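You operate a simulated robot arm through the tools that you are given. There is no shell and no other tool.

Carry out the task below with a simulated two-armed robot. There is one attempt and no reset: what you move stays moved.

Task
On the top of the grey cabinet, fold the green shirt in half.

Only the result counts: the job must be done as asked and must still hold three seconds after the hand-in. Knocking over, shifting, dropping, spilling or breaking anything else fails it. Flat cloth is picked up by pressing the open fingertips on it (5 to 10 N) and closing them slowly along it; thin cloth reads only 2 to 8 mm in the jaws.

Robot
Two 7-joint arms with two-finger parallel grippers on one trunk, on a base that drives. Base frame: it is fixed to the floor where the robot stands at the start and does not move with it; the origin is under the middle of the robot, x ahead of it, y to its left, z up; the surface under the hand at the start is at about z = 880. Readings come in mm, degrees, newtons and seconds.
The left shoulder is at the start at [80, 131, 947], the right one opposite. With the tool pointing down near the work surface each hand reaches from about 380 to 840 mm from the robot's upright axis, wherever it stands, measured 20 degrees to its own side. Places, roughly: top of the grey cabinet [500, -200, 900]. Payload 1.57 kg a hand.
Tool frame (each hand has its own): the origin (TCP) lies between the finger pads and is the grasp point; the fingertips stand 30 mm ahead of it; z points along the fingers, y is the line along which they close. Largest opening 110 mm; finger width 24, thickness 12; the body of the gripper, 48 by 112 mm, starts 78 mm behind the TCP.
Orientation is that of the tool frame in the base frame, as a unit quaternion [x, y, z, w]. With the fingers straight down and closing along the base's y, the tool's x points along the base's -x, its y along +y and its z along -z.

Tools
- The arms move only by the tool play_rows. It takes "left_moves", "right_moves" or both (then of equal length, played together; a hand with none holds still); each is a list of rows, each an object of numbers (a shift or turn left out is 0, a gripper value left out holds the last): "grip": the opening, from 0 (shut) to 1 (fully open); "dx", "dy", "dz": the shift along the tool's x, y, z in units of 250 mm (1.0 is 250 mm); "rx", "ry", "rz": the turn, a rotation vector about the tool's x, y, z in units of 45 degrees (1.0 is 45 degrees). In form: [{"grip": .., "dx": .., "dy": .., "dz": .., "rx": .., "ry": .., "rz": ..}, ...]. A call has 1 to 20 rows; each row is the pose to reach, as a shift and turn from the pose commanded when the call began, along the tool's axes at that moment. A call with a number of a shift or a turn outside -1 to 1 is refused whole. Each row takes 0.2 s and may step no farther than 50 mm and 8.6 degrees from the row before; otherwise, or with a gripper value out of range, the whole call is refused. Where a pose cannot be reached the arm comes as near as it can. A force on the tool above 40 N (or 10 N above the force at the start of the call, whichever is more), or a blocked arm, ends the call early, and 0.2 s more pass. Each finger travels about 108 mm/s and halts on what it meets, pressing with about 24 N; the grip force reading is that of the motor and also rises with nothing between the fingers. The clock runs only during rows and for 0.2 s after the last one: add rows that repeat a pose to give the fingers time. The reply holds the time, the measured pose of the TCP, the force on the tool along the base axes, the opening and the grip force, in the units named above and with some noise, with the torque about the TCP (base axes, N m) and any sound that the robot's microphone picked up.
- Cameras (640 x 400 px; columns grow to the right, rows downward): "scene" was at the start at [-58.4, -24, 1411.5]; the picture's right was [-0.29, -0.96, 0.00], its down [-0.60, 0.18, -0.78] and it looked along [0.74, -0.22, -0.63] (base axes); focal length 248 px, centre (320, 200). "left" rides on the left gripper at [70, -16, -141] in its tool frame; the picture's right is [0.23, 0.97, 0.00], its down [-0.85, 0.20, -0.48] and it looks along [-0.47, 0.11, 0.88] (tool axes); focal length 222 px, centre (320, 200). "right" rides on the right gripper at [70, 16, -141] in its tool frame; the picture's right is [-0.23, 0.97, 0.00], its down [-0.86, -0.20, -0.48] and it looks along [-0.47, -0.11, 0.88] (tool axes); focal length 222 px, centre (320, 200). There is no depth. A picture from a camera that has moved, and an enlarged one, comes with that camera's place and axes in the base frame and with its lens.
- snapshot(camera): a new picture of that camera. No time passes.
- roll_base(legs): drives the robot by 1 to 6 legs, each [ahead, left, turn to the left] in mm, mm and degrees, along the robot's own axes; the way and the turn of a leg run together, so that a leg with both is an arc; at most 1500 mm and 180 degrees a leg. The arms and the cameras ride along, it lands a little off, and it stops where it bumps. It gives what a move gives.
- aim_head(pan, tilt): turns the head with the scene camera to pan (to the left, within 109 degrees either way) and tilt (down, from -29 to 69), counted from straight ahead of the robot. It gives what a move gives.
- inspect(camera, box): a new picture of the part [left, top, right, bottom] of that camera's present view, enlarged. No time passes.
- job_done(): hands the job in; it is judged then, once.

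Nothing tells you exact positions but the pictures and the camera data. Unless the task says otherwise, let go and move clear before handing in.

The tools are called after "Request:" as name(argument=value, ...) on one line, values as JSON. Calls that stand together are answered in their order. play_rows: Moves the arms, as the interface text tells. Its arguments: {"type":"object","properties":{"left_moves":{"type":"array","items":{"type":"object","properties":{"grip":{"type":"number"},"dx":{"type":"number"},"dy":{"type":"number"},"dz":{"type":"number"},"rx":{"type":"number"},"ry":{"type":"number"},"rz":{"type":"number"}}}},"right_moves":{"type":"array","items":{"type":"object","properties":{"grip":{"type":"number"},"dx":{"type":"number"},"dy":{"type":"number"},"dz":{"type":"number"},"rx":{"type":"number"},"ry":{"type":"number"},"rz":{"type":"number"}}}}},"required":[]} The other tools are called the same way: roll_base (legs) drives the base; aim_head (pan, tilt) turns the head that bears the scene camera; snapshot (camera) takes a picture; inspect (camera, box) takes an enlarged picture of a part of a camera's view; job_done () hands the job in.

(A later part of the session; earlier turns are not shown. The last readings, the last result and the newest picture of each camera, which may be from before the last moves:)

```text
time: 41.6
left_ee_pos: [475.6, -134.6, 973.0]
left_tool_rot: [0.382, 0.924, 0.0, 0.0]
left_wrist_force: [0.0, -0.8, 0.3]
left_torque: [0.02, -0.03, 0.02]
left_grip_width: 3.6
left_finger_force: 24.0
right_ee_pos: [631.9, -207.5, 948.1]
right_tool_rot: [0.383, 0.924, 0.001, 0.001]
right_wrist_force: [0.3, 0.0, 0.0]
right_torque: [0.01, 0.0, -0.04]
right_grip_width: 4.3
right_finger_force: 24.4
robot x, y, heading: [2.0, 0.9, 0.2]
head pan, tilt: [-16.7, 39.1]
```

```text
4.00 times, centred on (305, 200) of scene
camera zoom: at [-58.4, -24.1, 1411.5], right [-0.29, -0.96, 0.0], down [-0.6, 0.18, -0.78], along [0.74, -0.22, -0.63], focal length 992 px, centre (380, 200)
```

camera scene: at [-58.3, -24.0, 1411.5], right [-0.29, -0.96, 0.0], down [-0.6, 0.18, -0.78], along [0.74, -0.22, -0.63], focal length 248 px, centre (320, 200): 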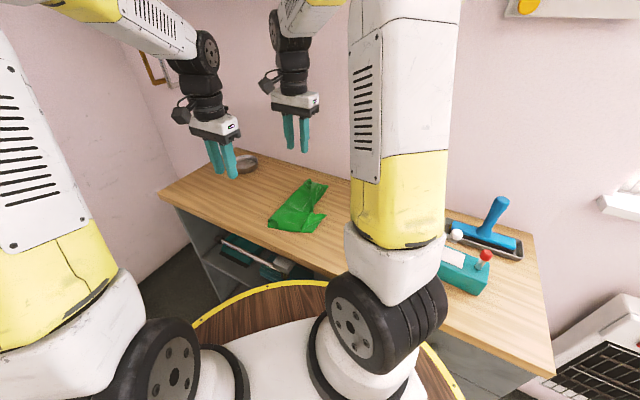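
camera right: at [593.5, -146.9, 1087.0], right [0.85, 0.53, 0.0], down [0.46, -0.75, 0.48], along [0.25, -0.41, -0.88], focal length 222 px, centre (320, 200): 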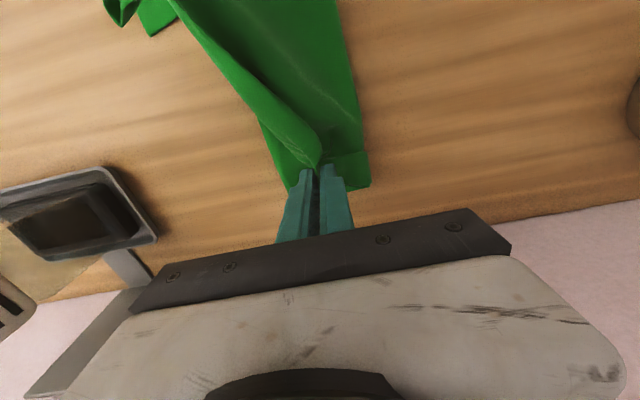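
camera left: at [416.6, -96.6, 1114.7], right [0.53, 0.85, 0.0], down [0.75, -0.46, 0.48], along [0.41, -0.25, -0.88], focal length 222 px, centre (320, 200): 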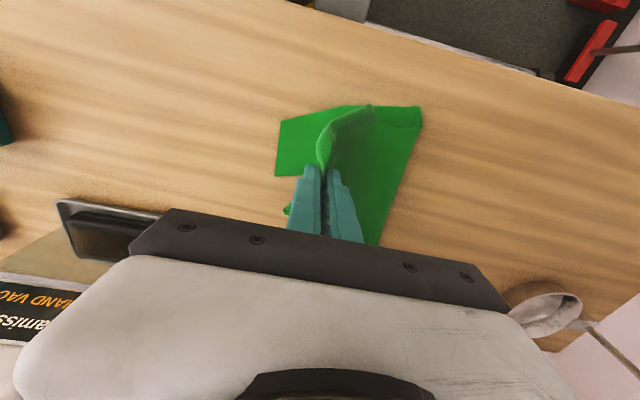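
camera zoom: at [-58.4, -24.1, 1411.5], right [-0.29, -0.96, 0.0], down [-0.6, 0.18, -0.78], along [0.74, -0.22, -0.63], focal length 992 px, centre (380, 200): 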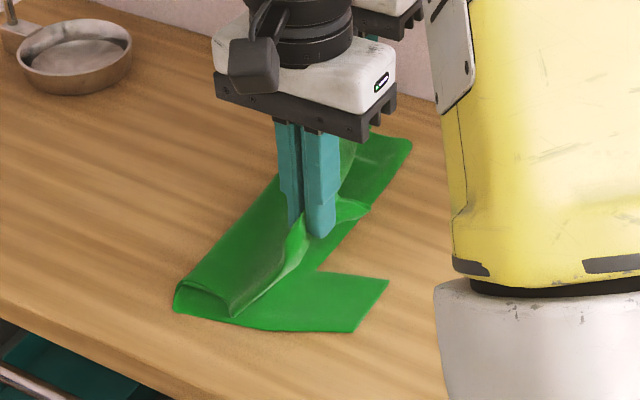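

Only the top layer came up and the bottom layer stays flat. I'll swing both hands back over to the left side to unfold it fully, turning them back to the starting orientation.

Request:
play_rows(left_moves=[{"dx": 0.004, "dy": 0.06, "dz": -0.056, "rz": -0.083, "grip": 0}, {"dx": 0.009, "dy": 0.132, "dz": -0.116, "rz": -0.167}, {"dx": 0.015, "dy": 0.211, "dz": -0.164, "rz": -0.25}, {"dx": 0.021, "dy": 0.299, "dz": -0.196, "rz": -0.333}, {"dx": 0.027, "dy": 0.387, "dz": -0.212, "rz": -0.417}, {"dx": 0.033, "dy": 0.475, "dz": -0.212, "rz": -0.5}, {"dx": 0.039, "dy": 0.563, "dz": -0.196, "rz": -0.583}, {"dx": 0.044, "dy": 0.646, "dz": -0.164, "rz": -0.667}, {"dx": 0.05, "dy": 0.726, "dz": -0.124, "rz": -0.75}, {"dx": 0.055, "dy": 0.802, "dz": -0.068, "rz": -0.833}, {"dx": 0.06, "dy": 0.87, "dz": 0.004, "rz": -0.917}, {"dx": 0.063, "dy": 0.922, "dz": 0.076, "rz": -1.0}], right_moves=[{"dx": 0.002, "dy": 0.024, "dz": -0.024, "rz": -0.083, "grip": 0}, {"dx": 0.004, "dy": 0.056, "dz": -0.048, "rz": -0.167}, {"dx": 0.007, "dy": 0.096, "dz": -0.072, "rz": -0.25}, {"dx": 0.01, "dy": 0.14, "dz": -0.092, "rz": -0.333}, {"dx": 0.013, "dy": 0.188, "dz": -0.104, "rz": -0.417}, {"dx": 0.016, "dy": 0.235, "dz": -0.108, "rz": -0.5}, {"dx": 0.019, "dy": 0.283, "dz": -0.104, "rz": -0.583}, {"dx": 0.023, "dy": 0.331, "dz": -0.096, "rz": -0.667}, {"dx": 0.026, "dy": 0.379, "dz": -0.076, "rz": -0.75}, {"dx": 0.029, "dy": 0.427, "dz": -0.048, "rz": -0.833}, {"dx": 0.032, "dy": 0.471, "dz": -0.016, "rz": -0.917}, {"dx": 0.035, "dy": 0.507, "dz": 0.024, "rz": -1.0}])

Request:
snapshot(camera="right")

Request:
snapshot(camera="left")

Request:
inspect(camera="scene", box=[200, 140, 380, 260])

```text
time: 44.2
left_ee_pos: [627.5, 39.5, 955.8]
left_tool_rot: [0.0, 1.0, 0.0, 0.001]
left_wrist_force: [0.3, -5.4, 0.0]
left_torque: [-0.12, -0.06, -0.13]
left_grip_width: 3.9
left_finger_force: 23.9
right_ee_pos: [714.5, -112.2, 942.7]
right_tool_rot: [-0.001, 1.0, 0.0, 0.0]
right_wrist_force: [-1.3, 3.7, 0.6]
right_torque: [0.12, 0.03, -0.15]
right_grip_width: 4.4
right_finger_force: 24.4
robot x, y, heading: [0.7, 1.2, -0.1]
head pan, tilt: [-16.7, 39.1]
```

```text
taken
camera right: at [644.6, -95.8, 1080.8], right [0.23, 0.97, 0.0], down [0.86, -0.2, 0.48], along [0.47, -0.11, -0.88], focal length 222 px, centre (320, 200)
```

right: 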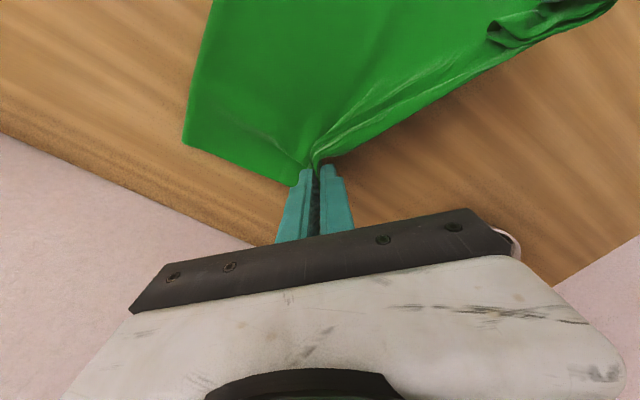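

```text
taken
camera left: at [557.6, 23.1, 1096.5], right [-0.23, 0.97, 0.0], down [0.85, 0.2, 0.48], along [0.47, 0.11, -0.88], focal length 222 px, centre (320, 200)
```

left: 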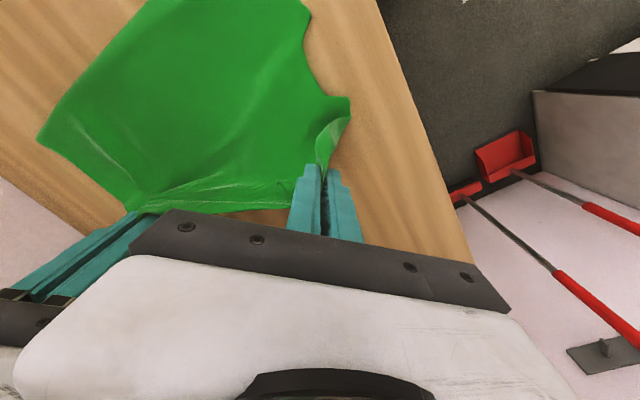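

```text
3.33 times, centred on (290, 200) of scene
camera zoom: at [-58.7, -24.1, 1411.5], right [-0.29, -0.96, 0.0], down [-0.6, 0.18, -0.78], along [0.74, -0.22, -0.63], focal length 827 px, centre (420, 200)
```

zoom: 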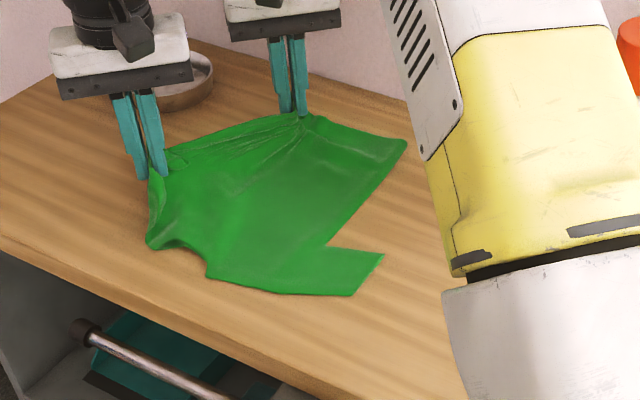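

The shirt is opened out again, having slid a bit further left with the pull. I'll lower both hands while easing back slightly so the edges lie outward, then release.

Request:
play_rows(left_moves=[{"dx": 0.016, "dy": -0.019, "dz": 0.04, "grip": 0}, {"dx": 0.033, "dy": -0.038, "dz": 0.08}, {"dx": 0.05, "dy": -0.057, "dz": 0.12}, {"dx": 0.066, "dy": -0.075, "dz": 0.15}, {"dx": 0.066, "dy": -0.075, "dz": 0.15, "grip": 0.05}, {"dx": 0.066, "dy": -0.075, "dz": 0.15, "grip": 0.1}, {"dx": 0.066, "dy": -0.075, "dz": 0.15, "grip": 0.15}, {"dx": 0.066, "dy": -0.075, "dz": 0.15, "grip": 0.2}, {"dx": 0.066, "dy": -0.075, "dz": 0.15, "grip": 0.25}, {"dx": 0.066, "dy": -0.075, "dz": 0.15, "grip": 0.3}], right_moves=[{"dx": 0.008, "dy": -0.009, "dz": 0.026, "grip": 0}, {"dx": 0.016, "dy": -0.018, "dz": 0.052}, {"dx": 0.024, "dy": -0.027, "dz": 0.078}, {"dx": 0.032, "dy": -0.036, "dz": 0.1}, {"dx": 0.032, "dy": -0.036, "dz": 0.1, "grip": 0.05}, {"dx": 0.032, "dy": -0.036, "dz": 0.1, "grip": 0.1}, {"dx": 0.032, "dy": -0.036, "dz": 0.1, "grip": 0.15}, {"dx": 0.032, "dy": -0.036, "dz": 0.1, "grip": 0.2}, {"dx": 0.032, "dy": -0.036, "dz": 0.1, "grip": 0.25}, {"dx": 0.032, "dy": -0.036, "dz": 0.1, "grip": 0.3}])

Request:
play_rows(left_moves=[{"dz": -0.05}, {"dz": -0.15}, {"dz": -0.3}, {"dz": -0.45}, {"dz": -0.6}], right_moves=[{"dz": -0.05}, {"dz": -0.15}, {"dz": -0.3}, {"dz": -0.45}, {"dz": -0.6}])

Request:
snapshot(camera="right")

Request:
snapshot(camera="left")

Request:
inspect(camera="scene", box=[200, 140, 380, 260])

```text
time: 46.4
left_ee_pos: [611.4, 19.9, 918.8]
left_tool_rot: [0.001, 1.0, 0.0, -0.001]
left_wrist_force: [1.1, 0.4, -0.4]
left_torque: [0.0, 0.04, 0.01]
left_grip_width: 33.0
left_finger_force: 0.1
right_ee_pos: [707.7, -122.8, 915.5]
right_tool_rot: [-0.001, 1.0, 0.0, 0.0]
right_wrist_force: [-0.1, 0.4, -0.8]
right_torque: [0.0, -0.04, -0.01]
right_grip_width: 32.8
right_finger_force: 0.0
robot x, y, heading: [-1.1, -0.1, -0.0]
head pan, tilt: [-16.7, 39.1]
```

```text
time: 47.6
left_ee_pos: [610.1, 19.0, 1068.3]
left_tool_rot: [0.0, 1.0, 0.0, -0.001]
left_wrist_force: [1.2, -1.0, 0.2]
left_torque: [0.0, 0.01, -0.02]
left_grip_width: 33.0
left_finger_force: 0.1
right_ee_pos: [709.6, -121.5, 1067.1]
right_tool_rot: [0.0, 1.0, -0.001, 0.0]
right_wrist_force: [-0.1, 0.3, -1.0]
right_torque: [0.0, 0.06, 0.0]
right_grip_width: 33.0
right_finger_force: 0.0
robot x, y, heading: [-0.2, -1.5, 0.1]
head pan, tilt: [-16.7, 39.1]
```

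```text
taken
camera right: at [638.2, -105.3, 1206.5], right [0.23, 0.97, 0.0], down [0.86, -0.2, 0.48], along [0.46, -0.11, -0.88], focal length 222 px, centre (320, 200)
```

right: 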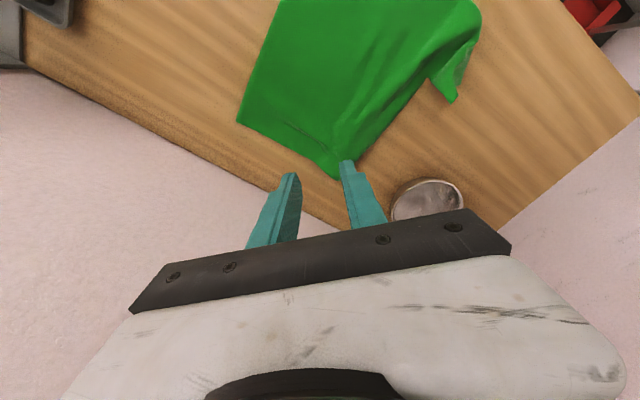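

```text
taken
camera left: at [540.5, 2.6, 1208.8], right [-0.23, 0.97, 0.0], down [0.86, 0.2, 0.48], along [0.47, 0.11, -0.88], focal length 222 px, centre (320, 200)
```

left: 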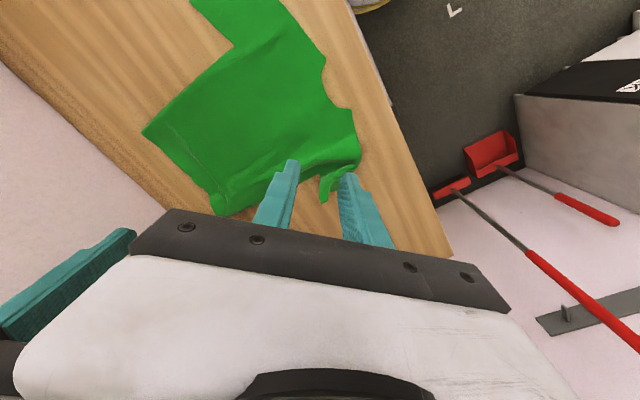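

```text
3.33 times, centred on (290, 200) of scene
camera zoom: at [-58.0, -24.0, 1411.5], right [-0.29, -0.96, 0.0], down [-0.6, 0.18, -0.78], along [0.74, -0.22, -0.63], focal length 827 px, centre (420, 200)
```

zoom: 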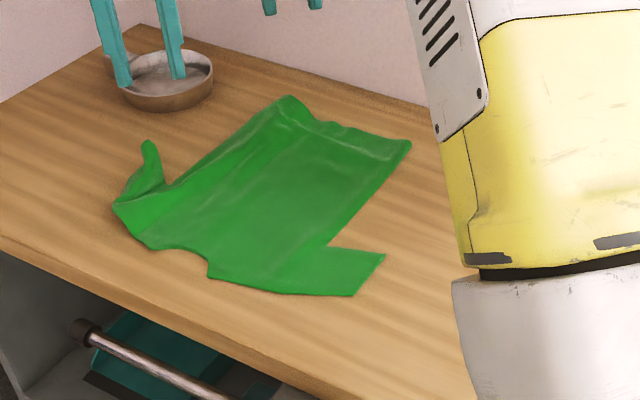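

The shirt is flat again with some wrinkles along the left side. I'll zoom in on the sleeve and hem corner to plan better edge grasps.

Request:
inspect(camera="left", box=[140, 60, 400, 225])

Request:
inspect(camera="right", box=[230, 0, 490, 190])

Request:
inspect(camera="scene", box=[225, 160, 325, 230])

```text
2.42 times, centred on (270, 142) of left
camera zoom: at [540.5, 2.6, 1208.8], right [-0.23, 0.97, 0.0], down [0.86, 0.2, 0.48], along [0.47, 0.11, -0.88], focal length 538 px, centre (441, 339)
```

zoom: 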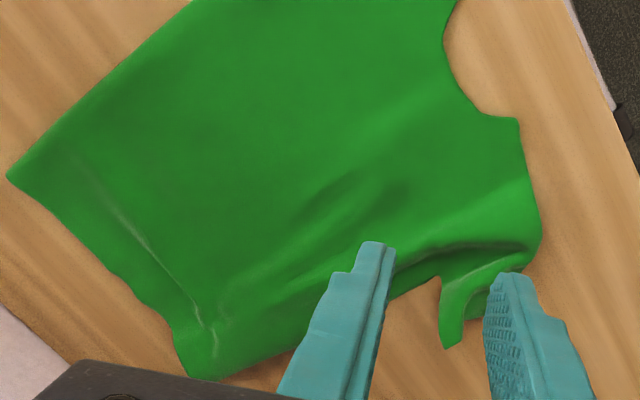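

```text
2.11 times, centred on (360, 95) of right
camera zoom: at [638.2, -105.3, 1206.5], right [0.23, 0.97, 0.0], down [0.86, -0.2, 0.48], along [0.46, -0.11, -0.88], focal length 468 px, centre (236, 421)
```

zoom: 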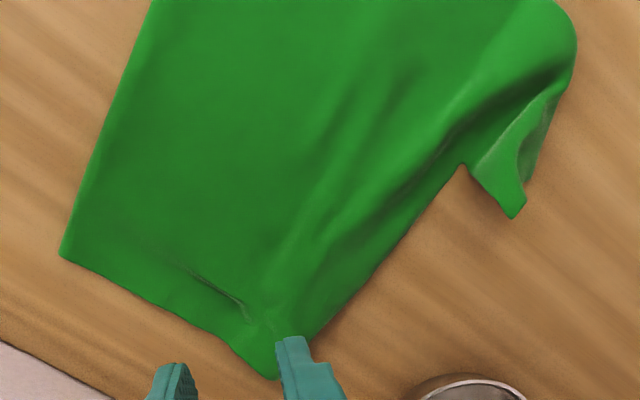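

```text
5.71 times, centred on (275, 195) of scene
camera zoom: at [-58.0, -24.0, 1411.5], right [-0.29, -0.96, 0.0], down [-0.6, 0.18, -0.78], along [0.74, -0.22, -0.63], focal length 1417 px, centre (577, 229)
```

zoom: 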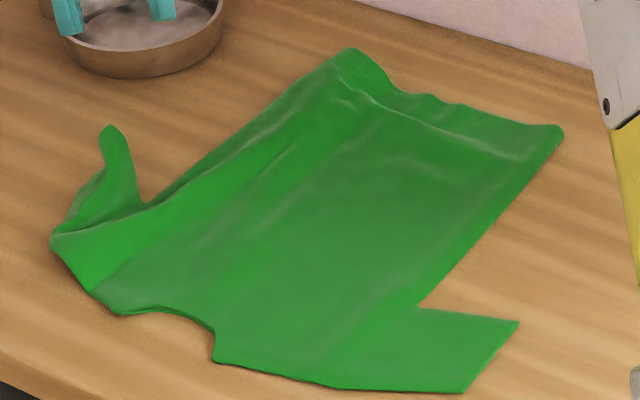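

Request:
play_rows(left_moves=[{"dx": -0.14, "dy": 0.06, "dz": 0.06}, {"dx": -0.28, "dy": 0.12, "dz": 0.12}, {"dx": -0.4, "dy": 0.16, "dz": 0.16}])

Request:
inspect(camera="left", box=[200, 20, 440, 180])

Request:
snapshot(camera="left")

```text
time: 48.4
left_ee_pos: [709.2, 57.8, 1029.4]
left_tool_rot: [0.0, 1.0, 0.0, 0.0]
left_wrist_force: [-0.4, 0.0, 1.0]
left_torque: [0.03, -0.01, 0.0]
left_grip_width: 33.4
left_finger_force: 0.1
right_ee_pos: [707.4, -121.7, 1066.8]
right_tool_rot: [0.0, 1.0, 0.0, 0.0]
right_wrist_force: [0.7, 0.8, -0.6]
right_torque: [0.01, -0.04, -0.01]
right_grip_width: 32.7
right_finger_force: 0.0
robot x, y, heading: [-1.1, -0.7, -0.0]
head pan, tilt: [-16.7, 39.1]
```

```text
2.50 times, centred on (320, 100) of left
camera zoom: at [640.7, 42.1, 1170.0], right [-0.23, 0.97, 0.0], down [0.85, 0.2, 0.48], along [0.47, 0.11, -0.88], focal length 555 px, centre (320, 450)
```

zoom: 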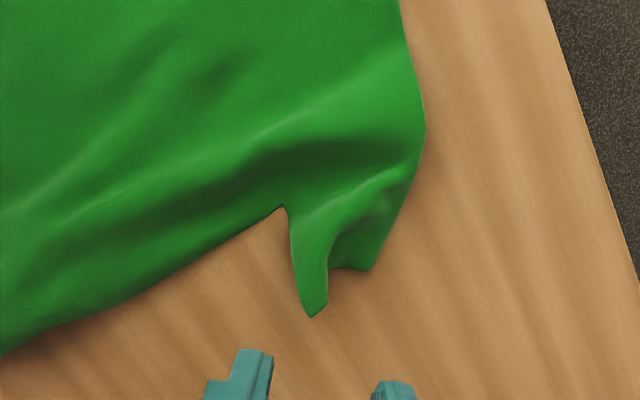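

```text
taken
camera left: at [640.7, 42.1, 1170.0], right [-0.23, 0.97, 0.0], down [0.85, 0.2, 0.48], along [0.47, 0.11, -0.88], focal length 222 px, centre (320, 200)
```

left: 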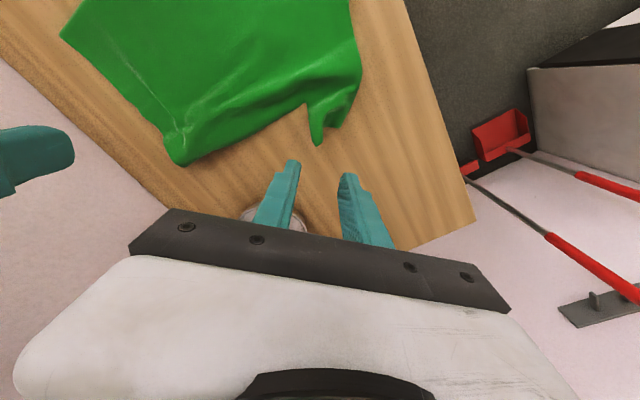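

The sleeve end is just wavy, running from about [714, 55] to [688, 78]. I'll turn both hands about 45 degrees counter-clockwise so the fingers close along the sleeve end and side edge. That lets me grip right at the edges with little loose margin.

Request:
play_rows(left_moves=[{"rz": -0.17, "grip": 0.3}, {"rz": -0.34}, {"rz": -0.51}, {"rz": -0.68}, {"rz": -0.85}, {"rz": -1.0}], right_moves=[{"rz": -0.17, "grip": 0.3}, {"rz": -0.34}, {"rz": -0.51}, {"rz": -0.68}, {"rz": -0.85}, {"rz": -1.0}])

Request:
snapshot(camera="left")

Request:
snapshot(camera="right")

Request:
snapshot(camera="scene")

```text
time: 49.8
left_ee_pos: [711.4, 59.9, 1028.9]
left_tool_rot: [-0.383, 0.924, 0.0, 0.0]
left_wrist_force: [0.0, -0.4, -0.7]
left_torque: [0.01, -0.02, -0.01]
left_grip_width: 32.9
left_finger_force: 0.1
right_ee_pos: [707.2, -122.8, 1066.7]
right_tool_rot: [-0.384, 0.923, -0.001, 0.0]
right_wrist_force: [0.0, -0.6, -0.2]
right_torque: [0.01, 0.01, 0.02]
right_grip_width: 33.1
right_finger_force: 0.1
robot x, y, heading: [-0.8, -4.3, 0.1]
head pan, tilt: [-16.7, 39.1]
```

```text
taken
camera left: at [674.3, -0.8, 1169.0], right [-0.85, 0.53, 0.0], down [0.46, 0.75, 0.48], along [0.25, 0.41, -0.88], focal length 222 px, centre (320, 200)
```

left: 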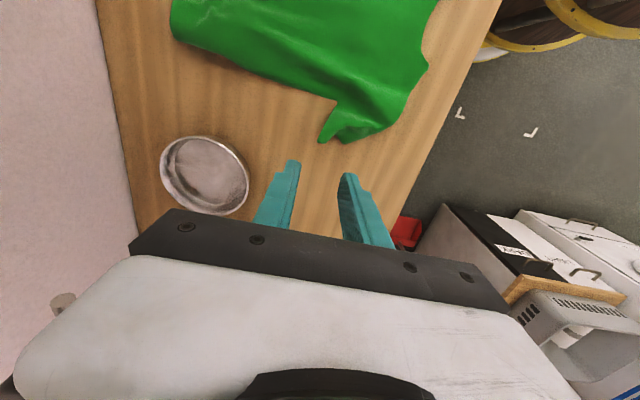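

```text
taken
camera right: at [645.4, -159.9, 1205.8], right [-0.53, 0.85, 0.0], down [0.74, 0.47, 0.48], along [0.41, 0.25, -0.88], focal length 222 px, centre (320, 200)
```

right: 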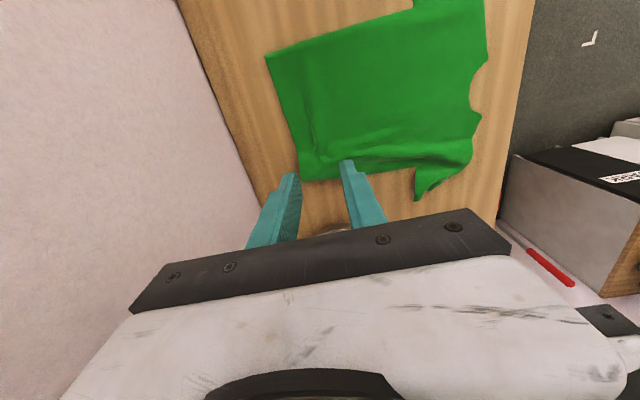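

```text
taken
camera scene: at [-58.3, -23.9, 1411.5], right [-0.29, -0.96, 0.0], down [-0.6, 0.18, -0.78], along [0.74, -0.22, -0.63], focal length 248 px, centre (320, 200)
```

scene: 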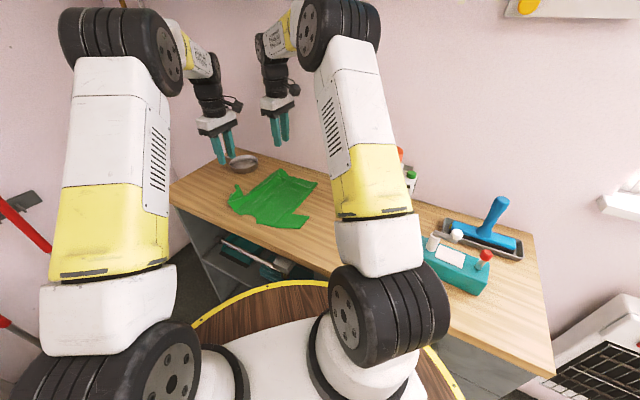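

Both orientations are reachable. Next I'll move to hover over the new grasp spots: left at the sleeve end near [688, 58], right at the side edge by the hem corner near [751, -94].

Request:
play_rows(left_moves=[{"dx": 0.03, "dy": 0.03, "dz": 0.1, "grip": 0.25}, {"dx": 0.072, "dy": 0.062, "dz": 0.2, "grip": 0.24}, {"dx": 0.072, "dy": 0.062, "dz": 0.3}, {"dx": 0.072, "dy": 0.062, "dz": 0.36}, {"dx": 0.072, "dy": 0.062, "dz": 0.4}], right_moves=[{"dx": -0.1, "dy": -0.02, "dz": 0.1, "grip": 0.3}, {"dx": -0.203, "dy": -0.042, "dz": 0.22, "grip": 0.3}, {"dx": -0.203, "dy": -0.042, "dz": 0.36}, {"dx": -0.203, "dy": -0.042, "dz": 0.48}, {"dx": -0.203, "dy": -0.042, "dz": 0.55}])

Request:
inspect(camera="left", box=[220, 80, 420, 205])

Request:
inspect(camera="right", box=[220, 80, 420, 205])

```text
time: 51.0
left_ee_pos: [687.9, 59.9, 926.2]
left_tool_rot: [-0.382, 0.924, 0.0, -0.001]
left_wrist_force: [0.3, -1.2, 0.2]
left_torque: [0.0, -0.03, 0.01]
left_grip_width: 26.3
left_finger_force: 0.0
right_ee_pos: [749.8, -93.0, 928.6]
right_tool_rot: [-0.384, 0.924, -0.001, 0.001]
right_wrist_force: [-0.4, -0.7, -0.5]
right_torque: [0.01, 0.03, 0.01]
right_grip_width: 33.0
right_finger_force: 0.0
robot x, y, heading: [-2.1, -1.6, -0.0]
head pan, tilt: [-16.7, 39.1]
```

```text
3.20 times, centred on (320, 142) of left
camera zoom: at [650.3, -1.8, 1067.5], right [-0.85, 0.53, 0.0], down [0.46, 0.75, 0.48], along [0.25, 0.41, -0.88], focal length 711 px, centre (320, 384)
```

zoom: 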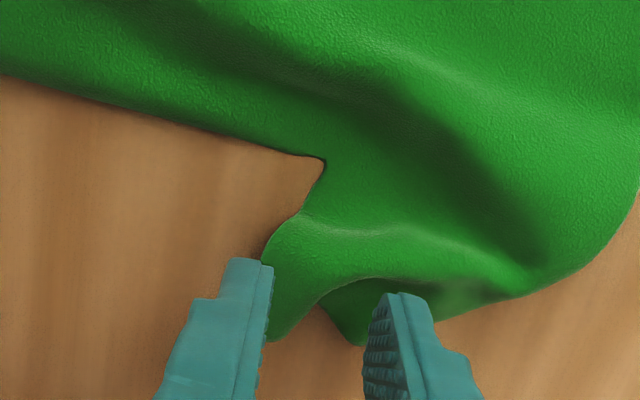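

```text
3.20 times, centred on (320, 142) of right
camera zoom: at [687.8, -130.5, 1068.2], right [-0.53, 0.85, 0.0], down [0.75, 0.46, 0.48], along [0.41, 0.25, -0.88], focal length 711 px, centre (320, 384)
```

zoom: 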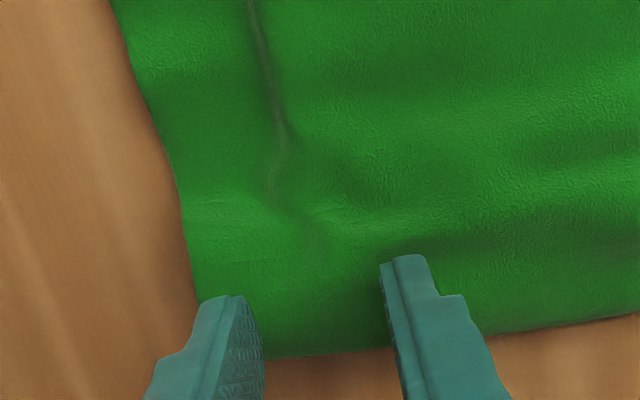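

Both sit well: the left fingers bracket the sleeve end and the right fingers are on the cloth at the hem corner. I'll lower to contact now.

Request:
play_rows(left_moves=[{"dz": 0.02}, {"dz": 0.04}, {"dz": 0.05}, {"dz": 0.053}], right_moves=[{"dz": 0.02}, {"dz": 0.04}, {"dz": 0.055}, {"dz": 0.06}])

```text
time: 52.0
left_ee_pos: [687.0, 58.0, 915.1]
left_tool_rot: [-0.382, 0.924, 0.0, 0.0]
left_wrist_force: [-0.2, 0.7, 0.1]
left_torque: [0.02, 0.03, -0.02]
left_grip_width: 26.1
left_finger_force: 0.1
right_ee_pos: [751.2, -93.2, 913.8]
right_tool_rot: [-0.382, 0.924, 0.0, 0.0]
right_wrist_force: [-0.9, -0.2, 2.2]
right_torque: [0.04, -0.04, 0.02]
right_grip_width: 32.8
right_finger_force: 0.1
robot x, y, heading: [2.2, -2.7, 0.1]
head pan, tilt: [-16.7, 39.1]
```

Request:
play_rows(left_moves=[{"dz": 0.005}, {"dz": 0.009}, {"dz": 0.009}], right_moves=[{"dz": 0.003}, {"dz": 0.005}, {"dz": 0.005}])

```text
time: 52.8
left_ee_pos: [687.2, 58.3, 913.4]
left_tool_rot: [-0.384, 0.923, 0.0, 0.0]
left_wrist_force: [-0.4, 0.1, 1.7]
left_torque: [0.0, -0.01, -0.02]
left_grip_width: 26.0
left_finger_force: 0.0
right_ee_pos: [750.7, -93.9, 913.8]
right_tool_rot: [-0.383, 0.924, 0.0, 0.001]
right_wrist_force: [-1.2, 1.2, 8.2]
right_torque: [0.03, -0.03, 0.04]
right_grip_width: 32.5
right_finger_force: 0.0
robot x, y, heading: [-1.1, 2.1, -0.3]
head pan, tilt: [-16.7, 39.1]
```

Request:
play_rows(left_moves=[{"dz": 0.003}, {"dz": 0.005}, {"dz": 0.005}])

Request:
inspect(camera="left", box=[220, 80, 420, 205])

Request:
inspect(camera="right", box=[220, 80, 420, 205])

```text
time: 53.6
left_ee_pos: [688.7, 59.5, 912.4]
left_tool_rot: [-0.383, 0.924, 0.0, 0.001]
left_wrist_force: [-2.0, 0.9, 9.0]
left_torque: [-0.04, -0.05, -0.01]
left_grip_width: 25.6
left_finger_force: 0.1
right_ee_pos: [750.8, -93.5, 912.4]
right_tool_rot: [-0.383, 0.924, 0.001, 0.0]
right_wrist_force: [0.8, 1.9, 8.9]
right_torque: [0.04, -0.11, 0.04]
right_grip_width: 32.6
right_finger_force: 0.0
robot x, y, heading: [0.1, 0.8, 0.2]
head pan, tilt: [-16.7, 39.1]
```

```text
3.20 times, centred on (320, 142) of left
camera zoom: at [650.4, -1.9, 1053.4], right [-0.85, 0.53, 0.0], down [0.46, 0.75, 0.48], along [0.25, 0.41, -0.88], focal length 711 px, centre (320, 384)
```

zoom: 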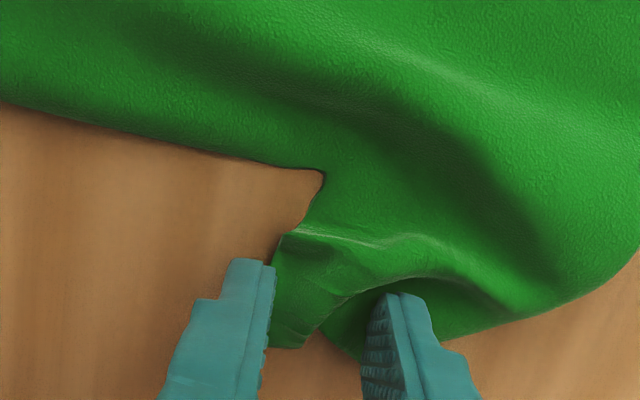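

```text
3.20 times, centred on (320, 142) of right
camera zoom: at [688.6, -131.2, 1052.1], right [-0.53, 0.85, 0.0], down [0.75, 0.46, 0.48], along [0.41, 0.25, -0.88], focal length 711 px, centre (320, 384)
```

zoom: 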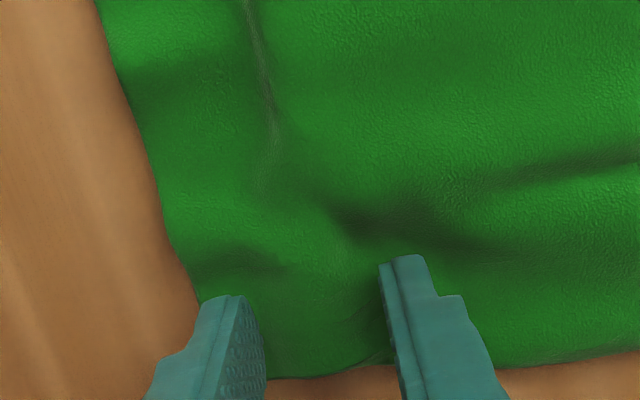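

Contact forces are about 9 N on both. I'll close slowly.

Request:
play_rows(left_moves=[{"grip": 0.22}, {"grip": 0.205}, {"grip": 0.19}, {"grip": 0.175}, {"grip": 0.16}, {"grip": 0.145}, {"grip": 0.13}, {"grip": 0.115}, {"grip": 0.1}, {"grip": 0.085}, {"grip": 0.07}, {"grip": 0.055}, {"grip": 0.04}, {"grip": 0.02}, {"grip": 0}, {"grip": 0}, {"grip": 0}], right_moves=[{"grip": 0.28}, {"grip": 0.26}, {"grip": 0.24}, {"grip": 0.22}, {"grip": 0.2}, {"grip": 0.18}, {"grip": 0.16}, {"grip": 0.14}, {"grip": 0.12}, {"grip": 0.1}, {"grip": 0.08}, {"grip": 0.06}, {"grip": 0.04}, {"grip": 0.02}, {"grip": 0}, {"grip": 0}, {"grip": 0}])

Request:
inspect(camera="left", box=[220, 80, 420, 205])

Request:
inspect(camera="right", box=[220, 80, 420, 205])

```text
time: 57.2
left_ee_pos: [687.1, 57.8, 913.0]
left_tool_rot: [-0.382, 0.924, 0.001, 0.001]
left_wrist_force: [0.1, 0.1, 14.6]
left_torque: [-0.04, -0.04, -0.02]
left_grip_width: 3.7
left_finger_force: 24.1
right_ee_pos: [749.6, -94.5, 913.1]
right_tool_rot: [-0.383, 0.924, 0.0, 0.0]
right_wrist_force: [1.1, -0.1, 9.0]
right_torque: [-0.07, -0.05, 0.02]
right_grip_width: 3.7
right_finger_force: 24.3
robot x, y, heading: [0.8, 0.8, 0.0]
head pan, tilt: [-16.7, 39.1]
```

```text
3.20 times, centred on (320, 142) of left
camera zoom: at [650.3, -2.0, 1053.2], right [-0.85, 0.53, 0.0], down [0.46, 0.75, 0.48], along [0.25, 0.41, -0.88], focal length 711 px, centre (320, 384)
```

zoom: 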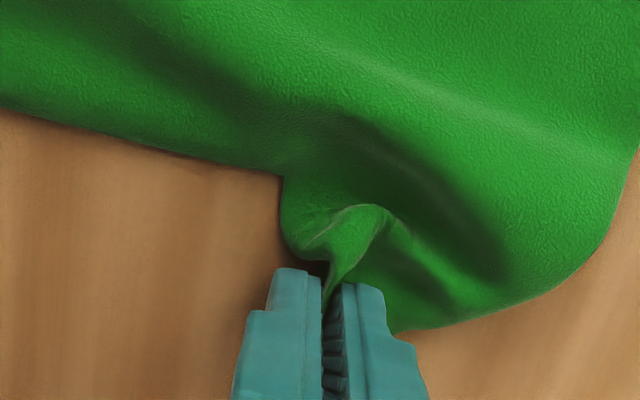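

```text
3.20 times, centred on (320, 142) of right
camera zoom: at [688.6, -131.5, 1052.1], right [-0.53, 0.85, 0.0], down [0.75, 0.46, 0.48], along [0.41, 0.25, -0.88], focal length 711 px, centre (320, 384)
```

zoom: 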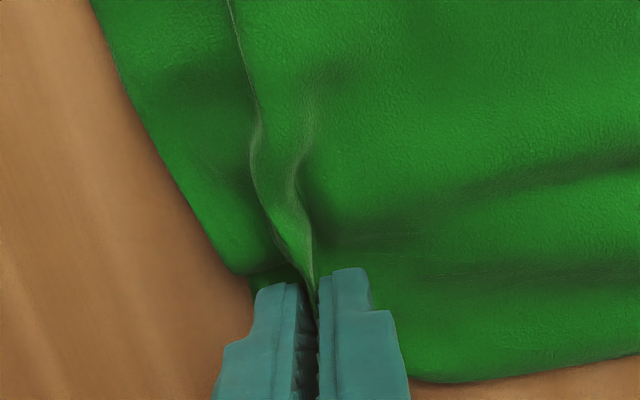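

Both hands now grip firmly (3.7 mm each) right at the edges. I'll lift along the arc to stand the left half up, gently straightening it between the hands.

Request:
play_rows(left_moves=[{"dx": 0.011, "dy": 0.01, "dz": -0.08, "grip": 0}, {"dx": 0.0275, "dy": 0.02, "dz": -0.16}, {"dx": 0.052, "dy": 0.029, "dz": -0.24}, {"dx": 0.093, "dy": 0.037, "dz": -0.312}, {"dx": 0.145, "dy": 0.044, "dz": -0.38}, {"dx": 0.206, "dy": 0.051, "dz": -0.44}], right_moves=[{"dx": 0.0, "dy": 0.005, "dz": -0.048, "grip": 0}, {"dx": 0.005, "dy": 0.009, "dz": -0.096}, {"dx": 0.013, "dy": 0.014, "dz": -0.144}, {"dx": 0.025, "dy": 0.018, "dz": -0.188}, {"dx": 0.046, "dy": 0.021, "dz": -0.228}, {"dx": 0.07, "dy": 0.024, "dz": -0.264}])

Request:
inspect(camera="scene", box=[200, 130, 380, 250])

Request:
snapshot(camera="left")

Request:
snapshot(camera="right")

```text
time: 58.6
left_ee_pos: [641.5, 31.4, 1021.3]
left_tool_rot: [-0.382, 0.924, -0.001, 0.0]
left_wrist_force: [-0.6, -0.3, 0.0]
left_torque: [-0.02, -0.02, -0.02]
left_grip_width: 3.5
left_finger_force: 23.5
right_ee_pos: [734.1, -100.3, 978.6]
right_tool_rot: [-0.382, 0.924, 0.0, 0.0]
right_wrist_force: [0.1, -0.1, 0.5]
right_torque: [0.0, 0.05, 0.0]
right_grip_width: 3.7
right_finger_force: 24.6
robot x, y, heading: [1.1, -1.1, 0.0]
head pan, tilt: [-16.7, 39.1]
```

```text
3.33 times, centred on (290, 190) of scene
camera zoom: at [-58.1, -23.9, 1411.5], right [-0.29, -0.96, 0.0], down [-0.6, 0.18, -0.78], along [0.74, -0.22, -0.63], focal length 827 px, centre (420, 233)
```

zoom: 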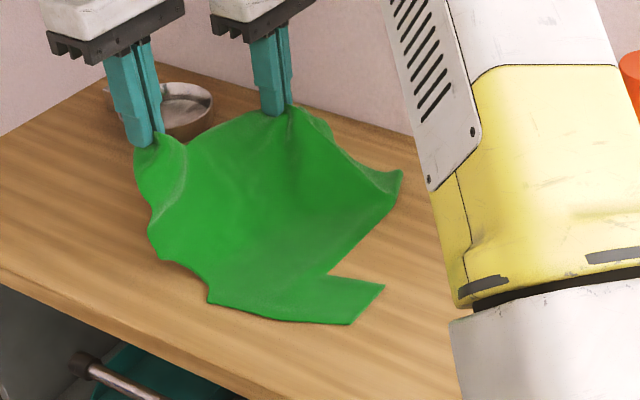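

```text
taken
camera left: at [604.5, -30.0, 1162.9], right [-0.85, 0.53, 0.0], down [0.46, 0.75, 0.48], along [0.25, 0.41, -0.88], focal length 222 px, centre (320, 200)
```

left: 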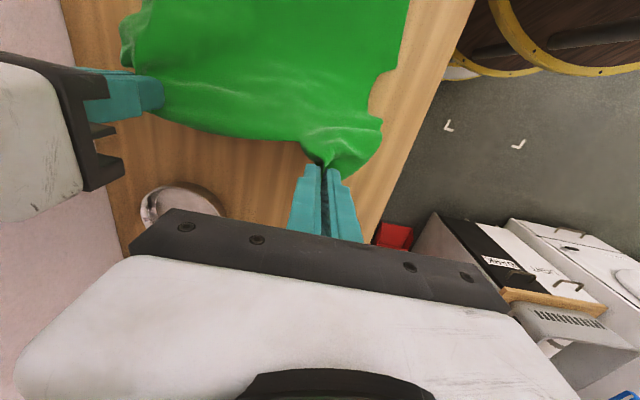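

```text
taken
camera right: at [672.9, -138.8, 1117.7], right [-0.53, 0.85, 0.0], down [0.75, 0.46, 0.48], along [0.41, 0.25, -0.88], focal length 222 px, centre (320, 200)
```

right: 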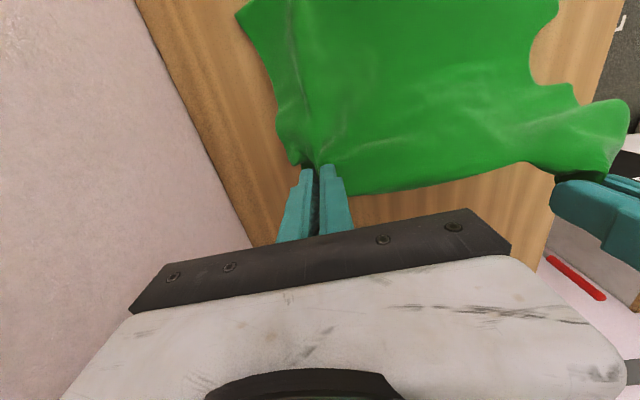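

The left half is lifting cleanly and the right half hasn't moved. I'll continue up and over the mid line while tilting the hands so the fingers begin pointing toward the right side, which lets the edges lay outward.

Request:
play_rows(left_moves=[{"dx": 0.073, "dy": 0.007, "dz": -0.048, "ry": 0.1, "grip": 0}, {"dx": 0.153, "dy": 0.0135, "dz": -0.084, "ry": 0.2}, {"dx": 0.234, "dy": 0.02, "dz": -0.104, "ry": 0.3}, {"dx": 0.314, "dy": 0.0225, "dz": -0.112, "ry": 0.4}, {"dx": 0.394, "dy": 0.021, "dz": -0.108, "ry": 0.5}], right_moves=[{"dx": 0.032, "dy": 0.0015, "dz": -0.028, "ry": 0.1, "grip": 0}, {"dx": 0.068, "dy": 0.0035, "dz": -0.052, "ry": 0.2}, {"dx": 0.109, "dy": 0.0085, "dz": -0.068, "ry": 0.3}, {"dx": 0.153, "dy": 0.0095, "dz": -0.072, "ry": 0.4}, {"dx": 0.201, "dy": 0.006, "dz": -0.072, "ry": 0.5}])

Request:
inspect(camera="scene", box=[200, 130, 380, 250])

Request:
snapshot(camera="left")

Request:
snapshot(camera="right")

Request:
snapshot(camera="scene")

```text
time: 59.8
left_ee_pos: [570.4, -36.2, 1048.6]
left_tool_rot: [-0.375, 0.906, -0.074, -0.18]
left_wrist_force: [0.2, -0.6, 0.0]
left_torque: [0.02, -0.02, 0.01]
left_grip_width: 3.3
left_finger_force: 24.3
right_ee_pos: [697.2, -136.1, 996.8]
right_tool_rot: [-0.375, 0.906, -0.075, -0.181]
right_wrist_force: [-1.6, 0.0, 0.6]
right_torque: [0.0, 0.01, 0.02]
right_grip_width: 3.8
right_finger_force: 23.7
robot x, y, heading: [0.2, -6.1, -0.0]
head pan, tilt: [-16.7, 39.1]
```

```text
3.33 times, centred on (290, 190) of scene
camera zoom: at [-58.4, -24.0, 1411.5], right [-0.29, -0.96, 0.0], down [-0.6, 0.18, -0.78], along [0.74, -0.22, -0.63], focal length 827 px, centre (420, 233)
```

zoom: 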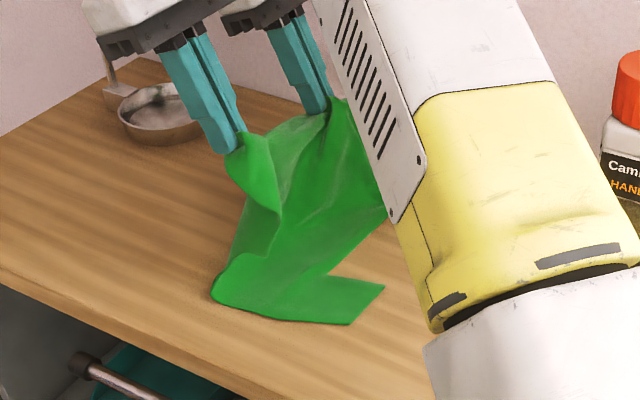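

```text
taken
camera left: at [574.7, -54.2, 1205.3], right [-0.84, 0.54, 0.09], down [0.55, 0.83, 0.11], along [-0.01, 0.14, -0.99], focal length 222 px, centre (320, 200)
```

left: 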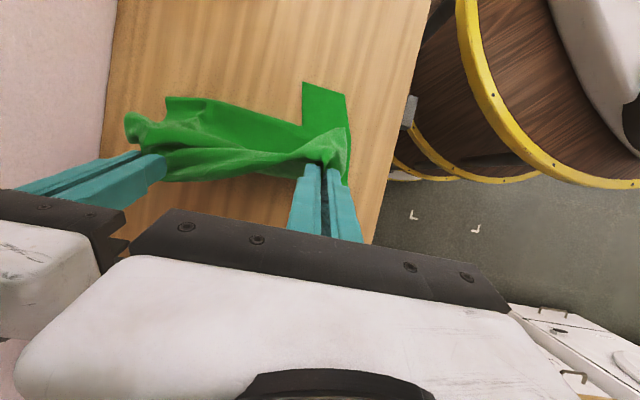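

```text
taken
camera right: at [678.3, -130.8, 1151.4], right [-0.54, 0.84, -0.09], down [0.83, 0.55, 0.11], along [0.14, -0.01, -0.99], focal length 222 px, centre (320, 200)
```

right: 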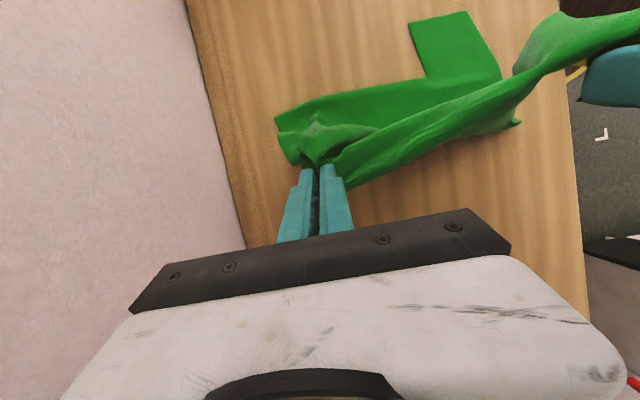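

```text
taken
camera scene: at [-58.4, -24.0, 1411.5], right [-0.29, -0.96, 0.0], down [-0.6, 0.18, -0.78], along [0.74, -0.22, -0.63], focal length 248 px, centre (320, 200)
```

scene: 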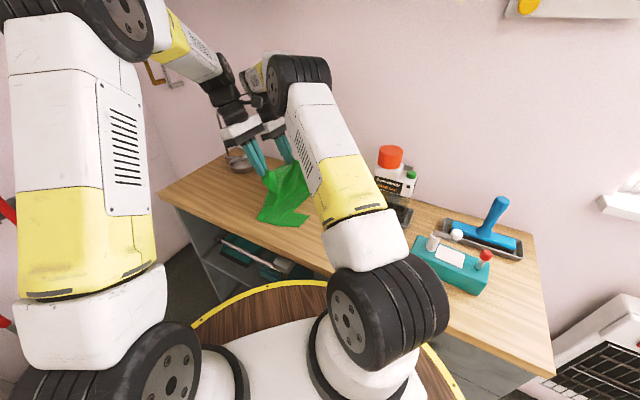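

The arm geometry is tight but clear. I've worked out that the fingers should lean the other way (pointing inward) to lay the edges out properly, and that the path needs to be shorter to keep the fold line centred. I'll continue along a slack-preserving arc while tilting back.

Request:
play_rows(left_moves=[{"dx": -0.015, "dy": 0.003, "dz": 0.081, "ry": -0.1, "grip": 0}, {"dx": 0.044, "dy": -0.002, "dz": 0.138, "ry": -0.211}, {"dx": 0.104, "dy": -0.008, "dz": 0.208, "ry": -0.322}, {"dx": 0.15, "dy": -0.013, "dz": 0.29, "ry": -0.433}, {"dx": 0.183, "dy": -0.018, "dz": 0.382, "ry": -0.544}], right_moves=[{"dx": -0.035, "dy": 0.0, "dz": 0.066, "ry": -0.144, "grip": 0}, {"dx": 0.008, "dy": -0.003, "dz": 0.1, "ry": -0.3}, {"dx": 0.044, "dy": -0.006, "dz": 0.133, "ry": -0.456}, {"dx": 0.075, "dy": -0.009, "dz": 0.17, "ry": -0.611}, {"dx": 0.102, "dy": -0.012, "dz": 0.216, "ry": -0.767}])

Request:
inspect(camera="scene", box=[200, 130, 380, 250])

Request:
snapshot(camera="left")

Request:
snapshot(camera="right")

Request:
snapshot(camera="scene")

```text
time: 61.0
left_ee_pos: [517.9, -92.7, 978.8]
left_tool_rot: [-0.384, 0.923, 0.007, 0.016]
left_wrist_force: [2.0, 0.9, -1.3]
left_torque: [-0.07, 0.01, 0.04]
left_grip_width: 3.6
left_finger_force: 24.2
right_ee_pos: [669.8, -169.9, 956.9]
right_tool_rot: [-0.381, 0.918, 0.04, 0.097]
right_wrist_force: [-1.4, 1.3, 0.9]
right_torque: [-0.06, 0.05, 0.01]
right_grip_width: 3.6
right_finger_force: 23.7
robot x, y, heading: [1.2, -4.2, -0.2]
head pan, tilt: [-16.7, 39.1]
```

```text
3.33 times, centred on (290, 190) of scene
camera zoom: at [-58.0, -23.4, 1411.5], right [-0.29, -0.96, 0.0], down [-0.6, 0.18, -0.78], along [0.74, -0.22, -0.63], focal length 827 px, centre (420, 233)
```

zoom: 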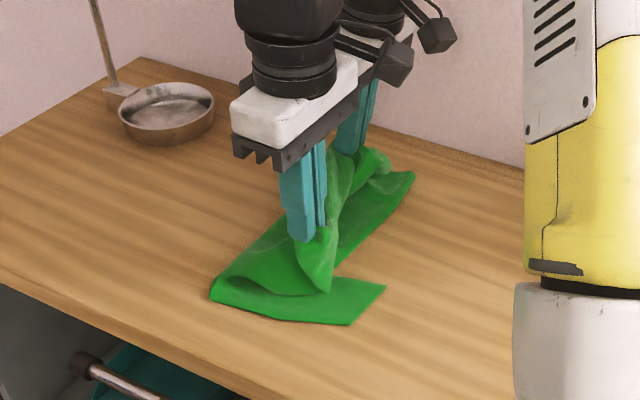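

```text
taken
camera left: at [476.6, -156.8, 1116.6], right [-0.85, 0.53, -0.01], down [0.45, 0.73, 0.51], along [0.27, 0.43, -0.86], focal length 222 px, centre (320, 200)
```

left: 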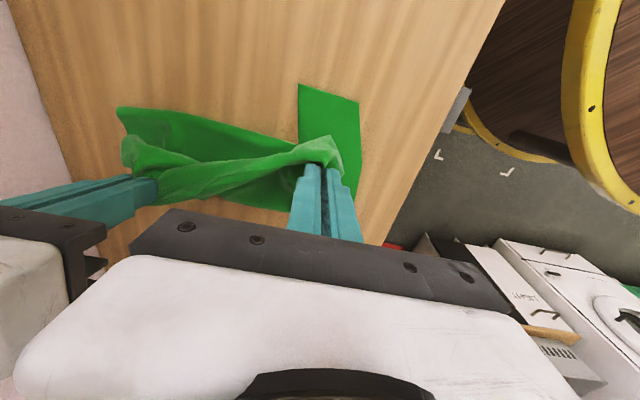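

```text
taken
camera right: at [587.4, -226.2, 1077.8], right [-0.53, 0.84, 0.05], down [0.66, 0.38, 0.65], along [0.53, 0.38, -0.76], focal length 222 px, centre (320, 200)
```

right: 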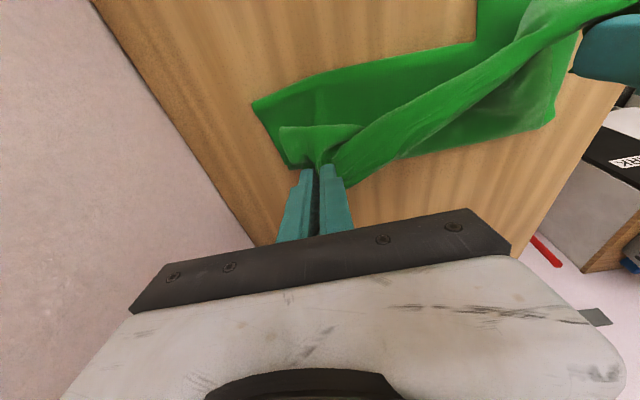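

```text
taken
camera scene: at [-58.0, -23.4, 1411.5], right [-0.29, -0.96, 0.0], down [-0.6, 0.18, -0.78], along [0.74, -0.22, -0.63], focal length 248 px, centre (320, 200)
```

scene: 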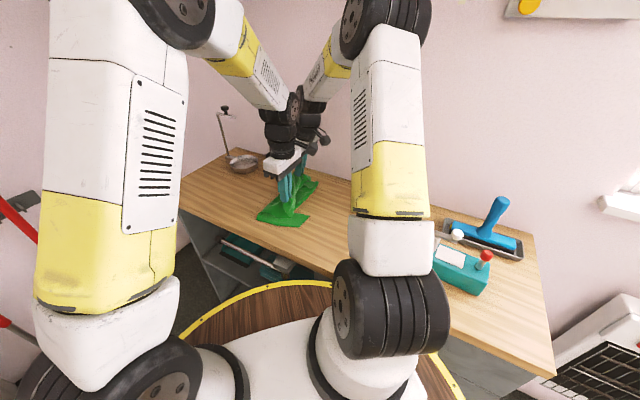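

I see now that the cloth is limp: it hangs straight down from the hands, so the fold line again sits about 19 mm too far right. The descent has to follow a 45-degree line so the cloth lays down progressively. I'll first bring both hands back up over the mid line to reset the fold.

Request:
play_rows(left_moves=[{"dx": -0.071, "dy": 0.005, "dz": -0.033, "ry": 0.006, "grip": 0}, {"dx": -0.143, "dy": 0.01, "dz": -0.065, "ry": 0.012}, {"dx": -0.214, "dy": 0.015, "dz": -0.098, "ry": 0.019}, {"dx": -0.285, "dy": 0.019, "dz": -0.131, "ry": 0.025}, {"dx": -0.356, "dy": 0.024, "dz": -0.164, "ry": 0.031}, {"dx": -0.428, "dy": 0.029, "dz": -0.196, "ry": 0.038}, {"dx": -0.499, "dy": 0.034, "dz": -0.229, "ry": 0.044}], right_moves=[{"dx": -0.046, "dy": 0.003, "dz": -0.009, "ry": 0.038, "grip": 0}, {"dx": -0.093, "dy": 0.006, "dz": -0.018, "ry": 0.076}, {"dx": -0.139, "dy": 0.009, "dz": -0.027, "ry": 0.114}, {"dx": -0.186, "dy": 0.012, "dz": -0.035, "ry": 0.153}, {"dx": -0.232, "dy": 0.015, "dz": -0.044, "ry": 0.191}, {"dx": -0.279, "dy": 0.018, "dz": -0.053, "ry": 0.229}, {"dx": -0.325, "dy": 0.021, "dz": -0.062, "ry": 0.267}])

Request:
inspect(camera="scene", box=[200, 130, 380, 250])

Request:
snapshot(camera="left")

Request:
snapshot(camera="right")

```text
time: 62.6
left_ee_pos: [597.4, -1.6, 1039.2]
left_tool_rot: [-0.383, 0.924, 0.0, 0.001]
left_wrist_force: [-0.7, -0.2, -0.2]
left_torque: [0.03, -0.02, 0.01]
left_grip_width: 3.2
left_finger_force: 24.1
right_ee_pos: [719.3, -111.1, 989.1]
right_tool_rot: [-0.383, 0.924, -0.001, 0.0]
right_wrist_force: [-0.4, -0.1, 0.0]
right_torque: [0.01, 0.01, 0.03]
right_grip_width: 3.4
right_finger_force: 24.5
robot x, y, heading: [-1.8, 2.8, 0.0]
head pan, tilt: [-16.7, 39.1]
```

```text
3.33 times, centred on (290, 190) of scene
camera zoom: at [-58.5, -24.2, 1411.5], right [-0.29, -0.96, 0.0], down [-0.6, 0.18, -0.78], along [0.74, -0.22, -0.63], focal length 827 px, centre (420, 233)
```

zoom: 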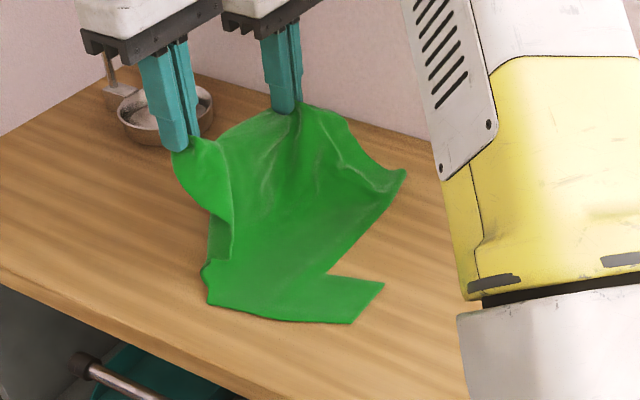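

```text
taken
camera left: at [560.5, -61.6, 1180.2], right [-0.85, 0.53, 0.0], down [0.46, 0.74, 0.48], along [0.25, 0.41, -0.88], focal length 222 px, centre (320, 200)
```

left: 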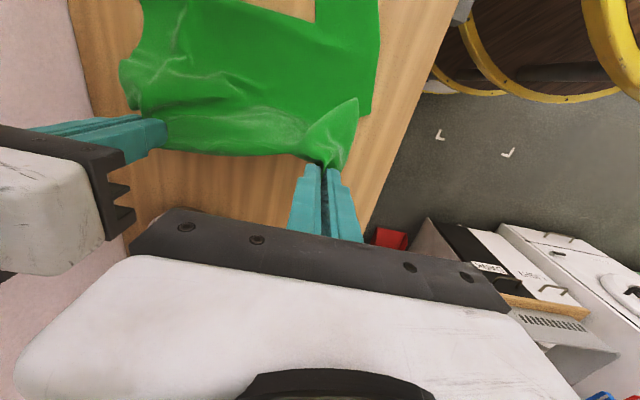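

```text
taken
camera right: at [656.9, -148.8, 1127.6], right [-0.53, 0.85, 0.0], down [0.75, 0.46, 0.48], along [0.41, 0.25, -0.88], focal length 222 px, centre (320, 200)
```

right: 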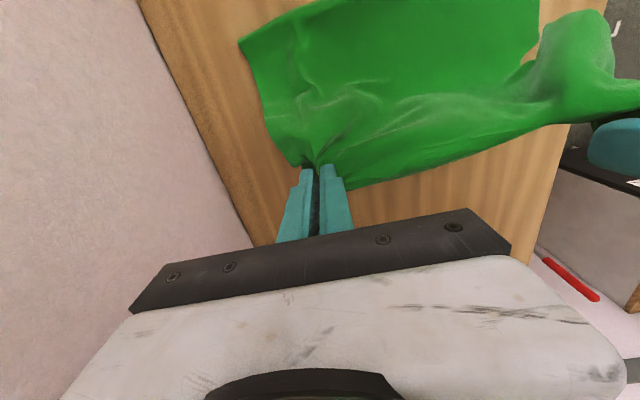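

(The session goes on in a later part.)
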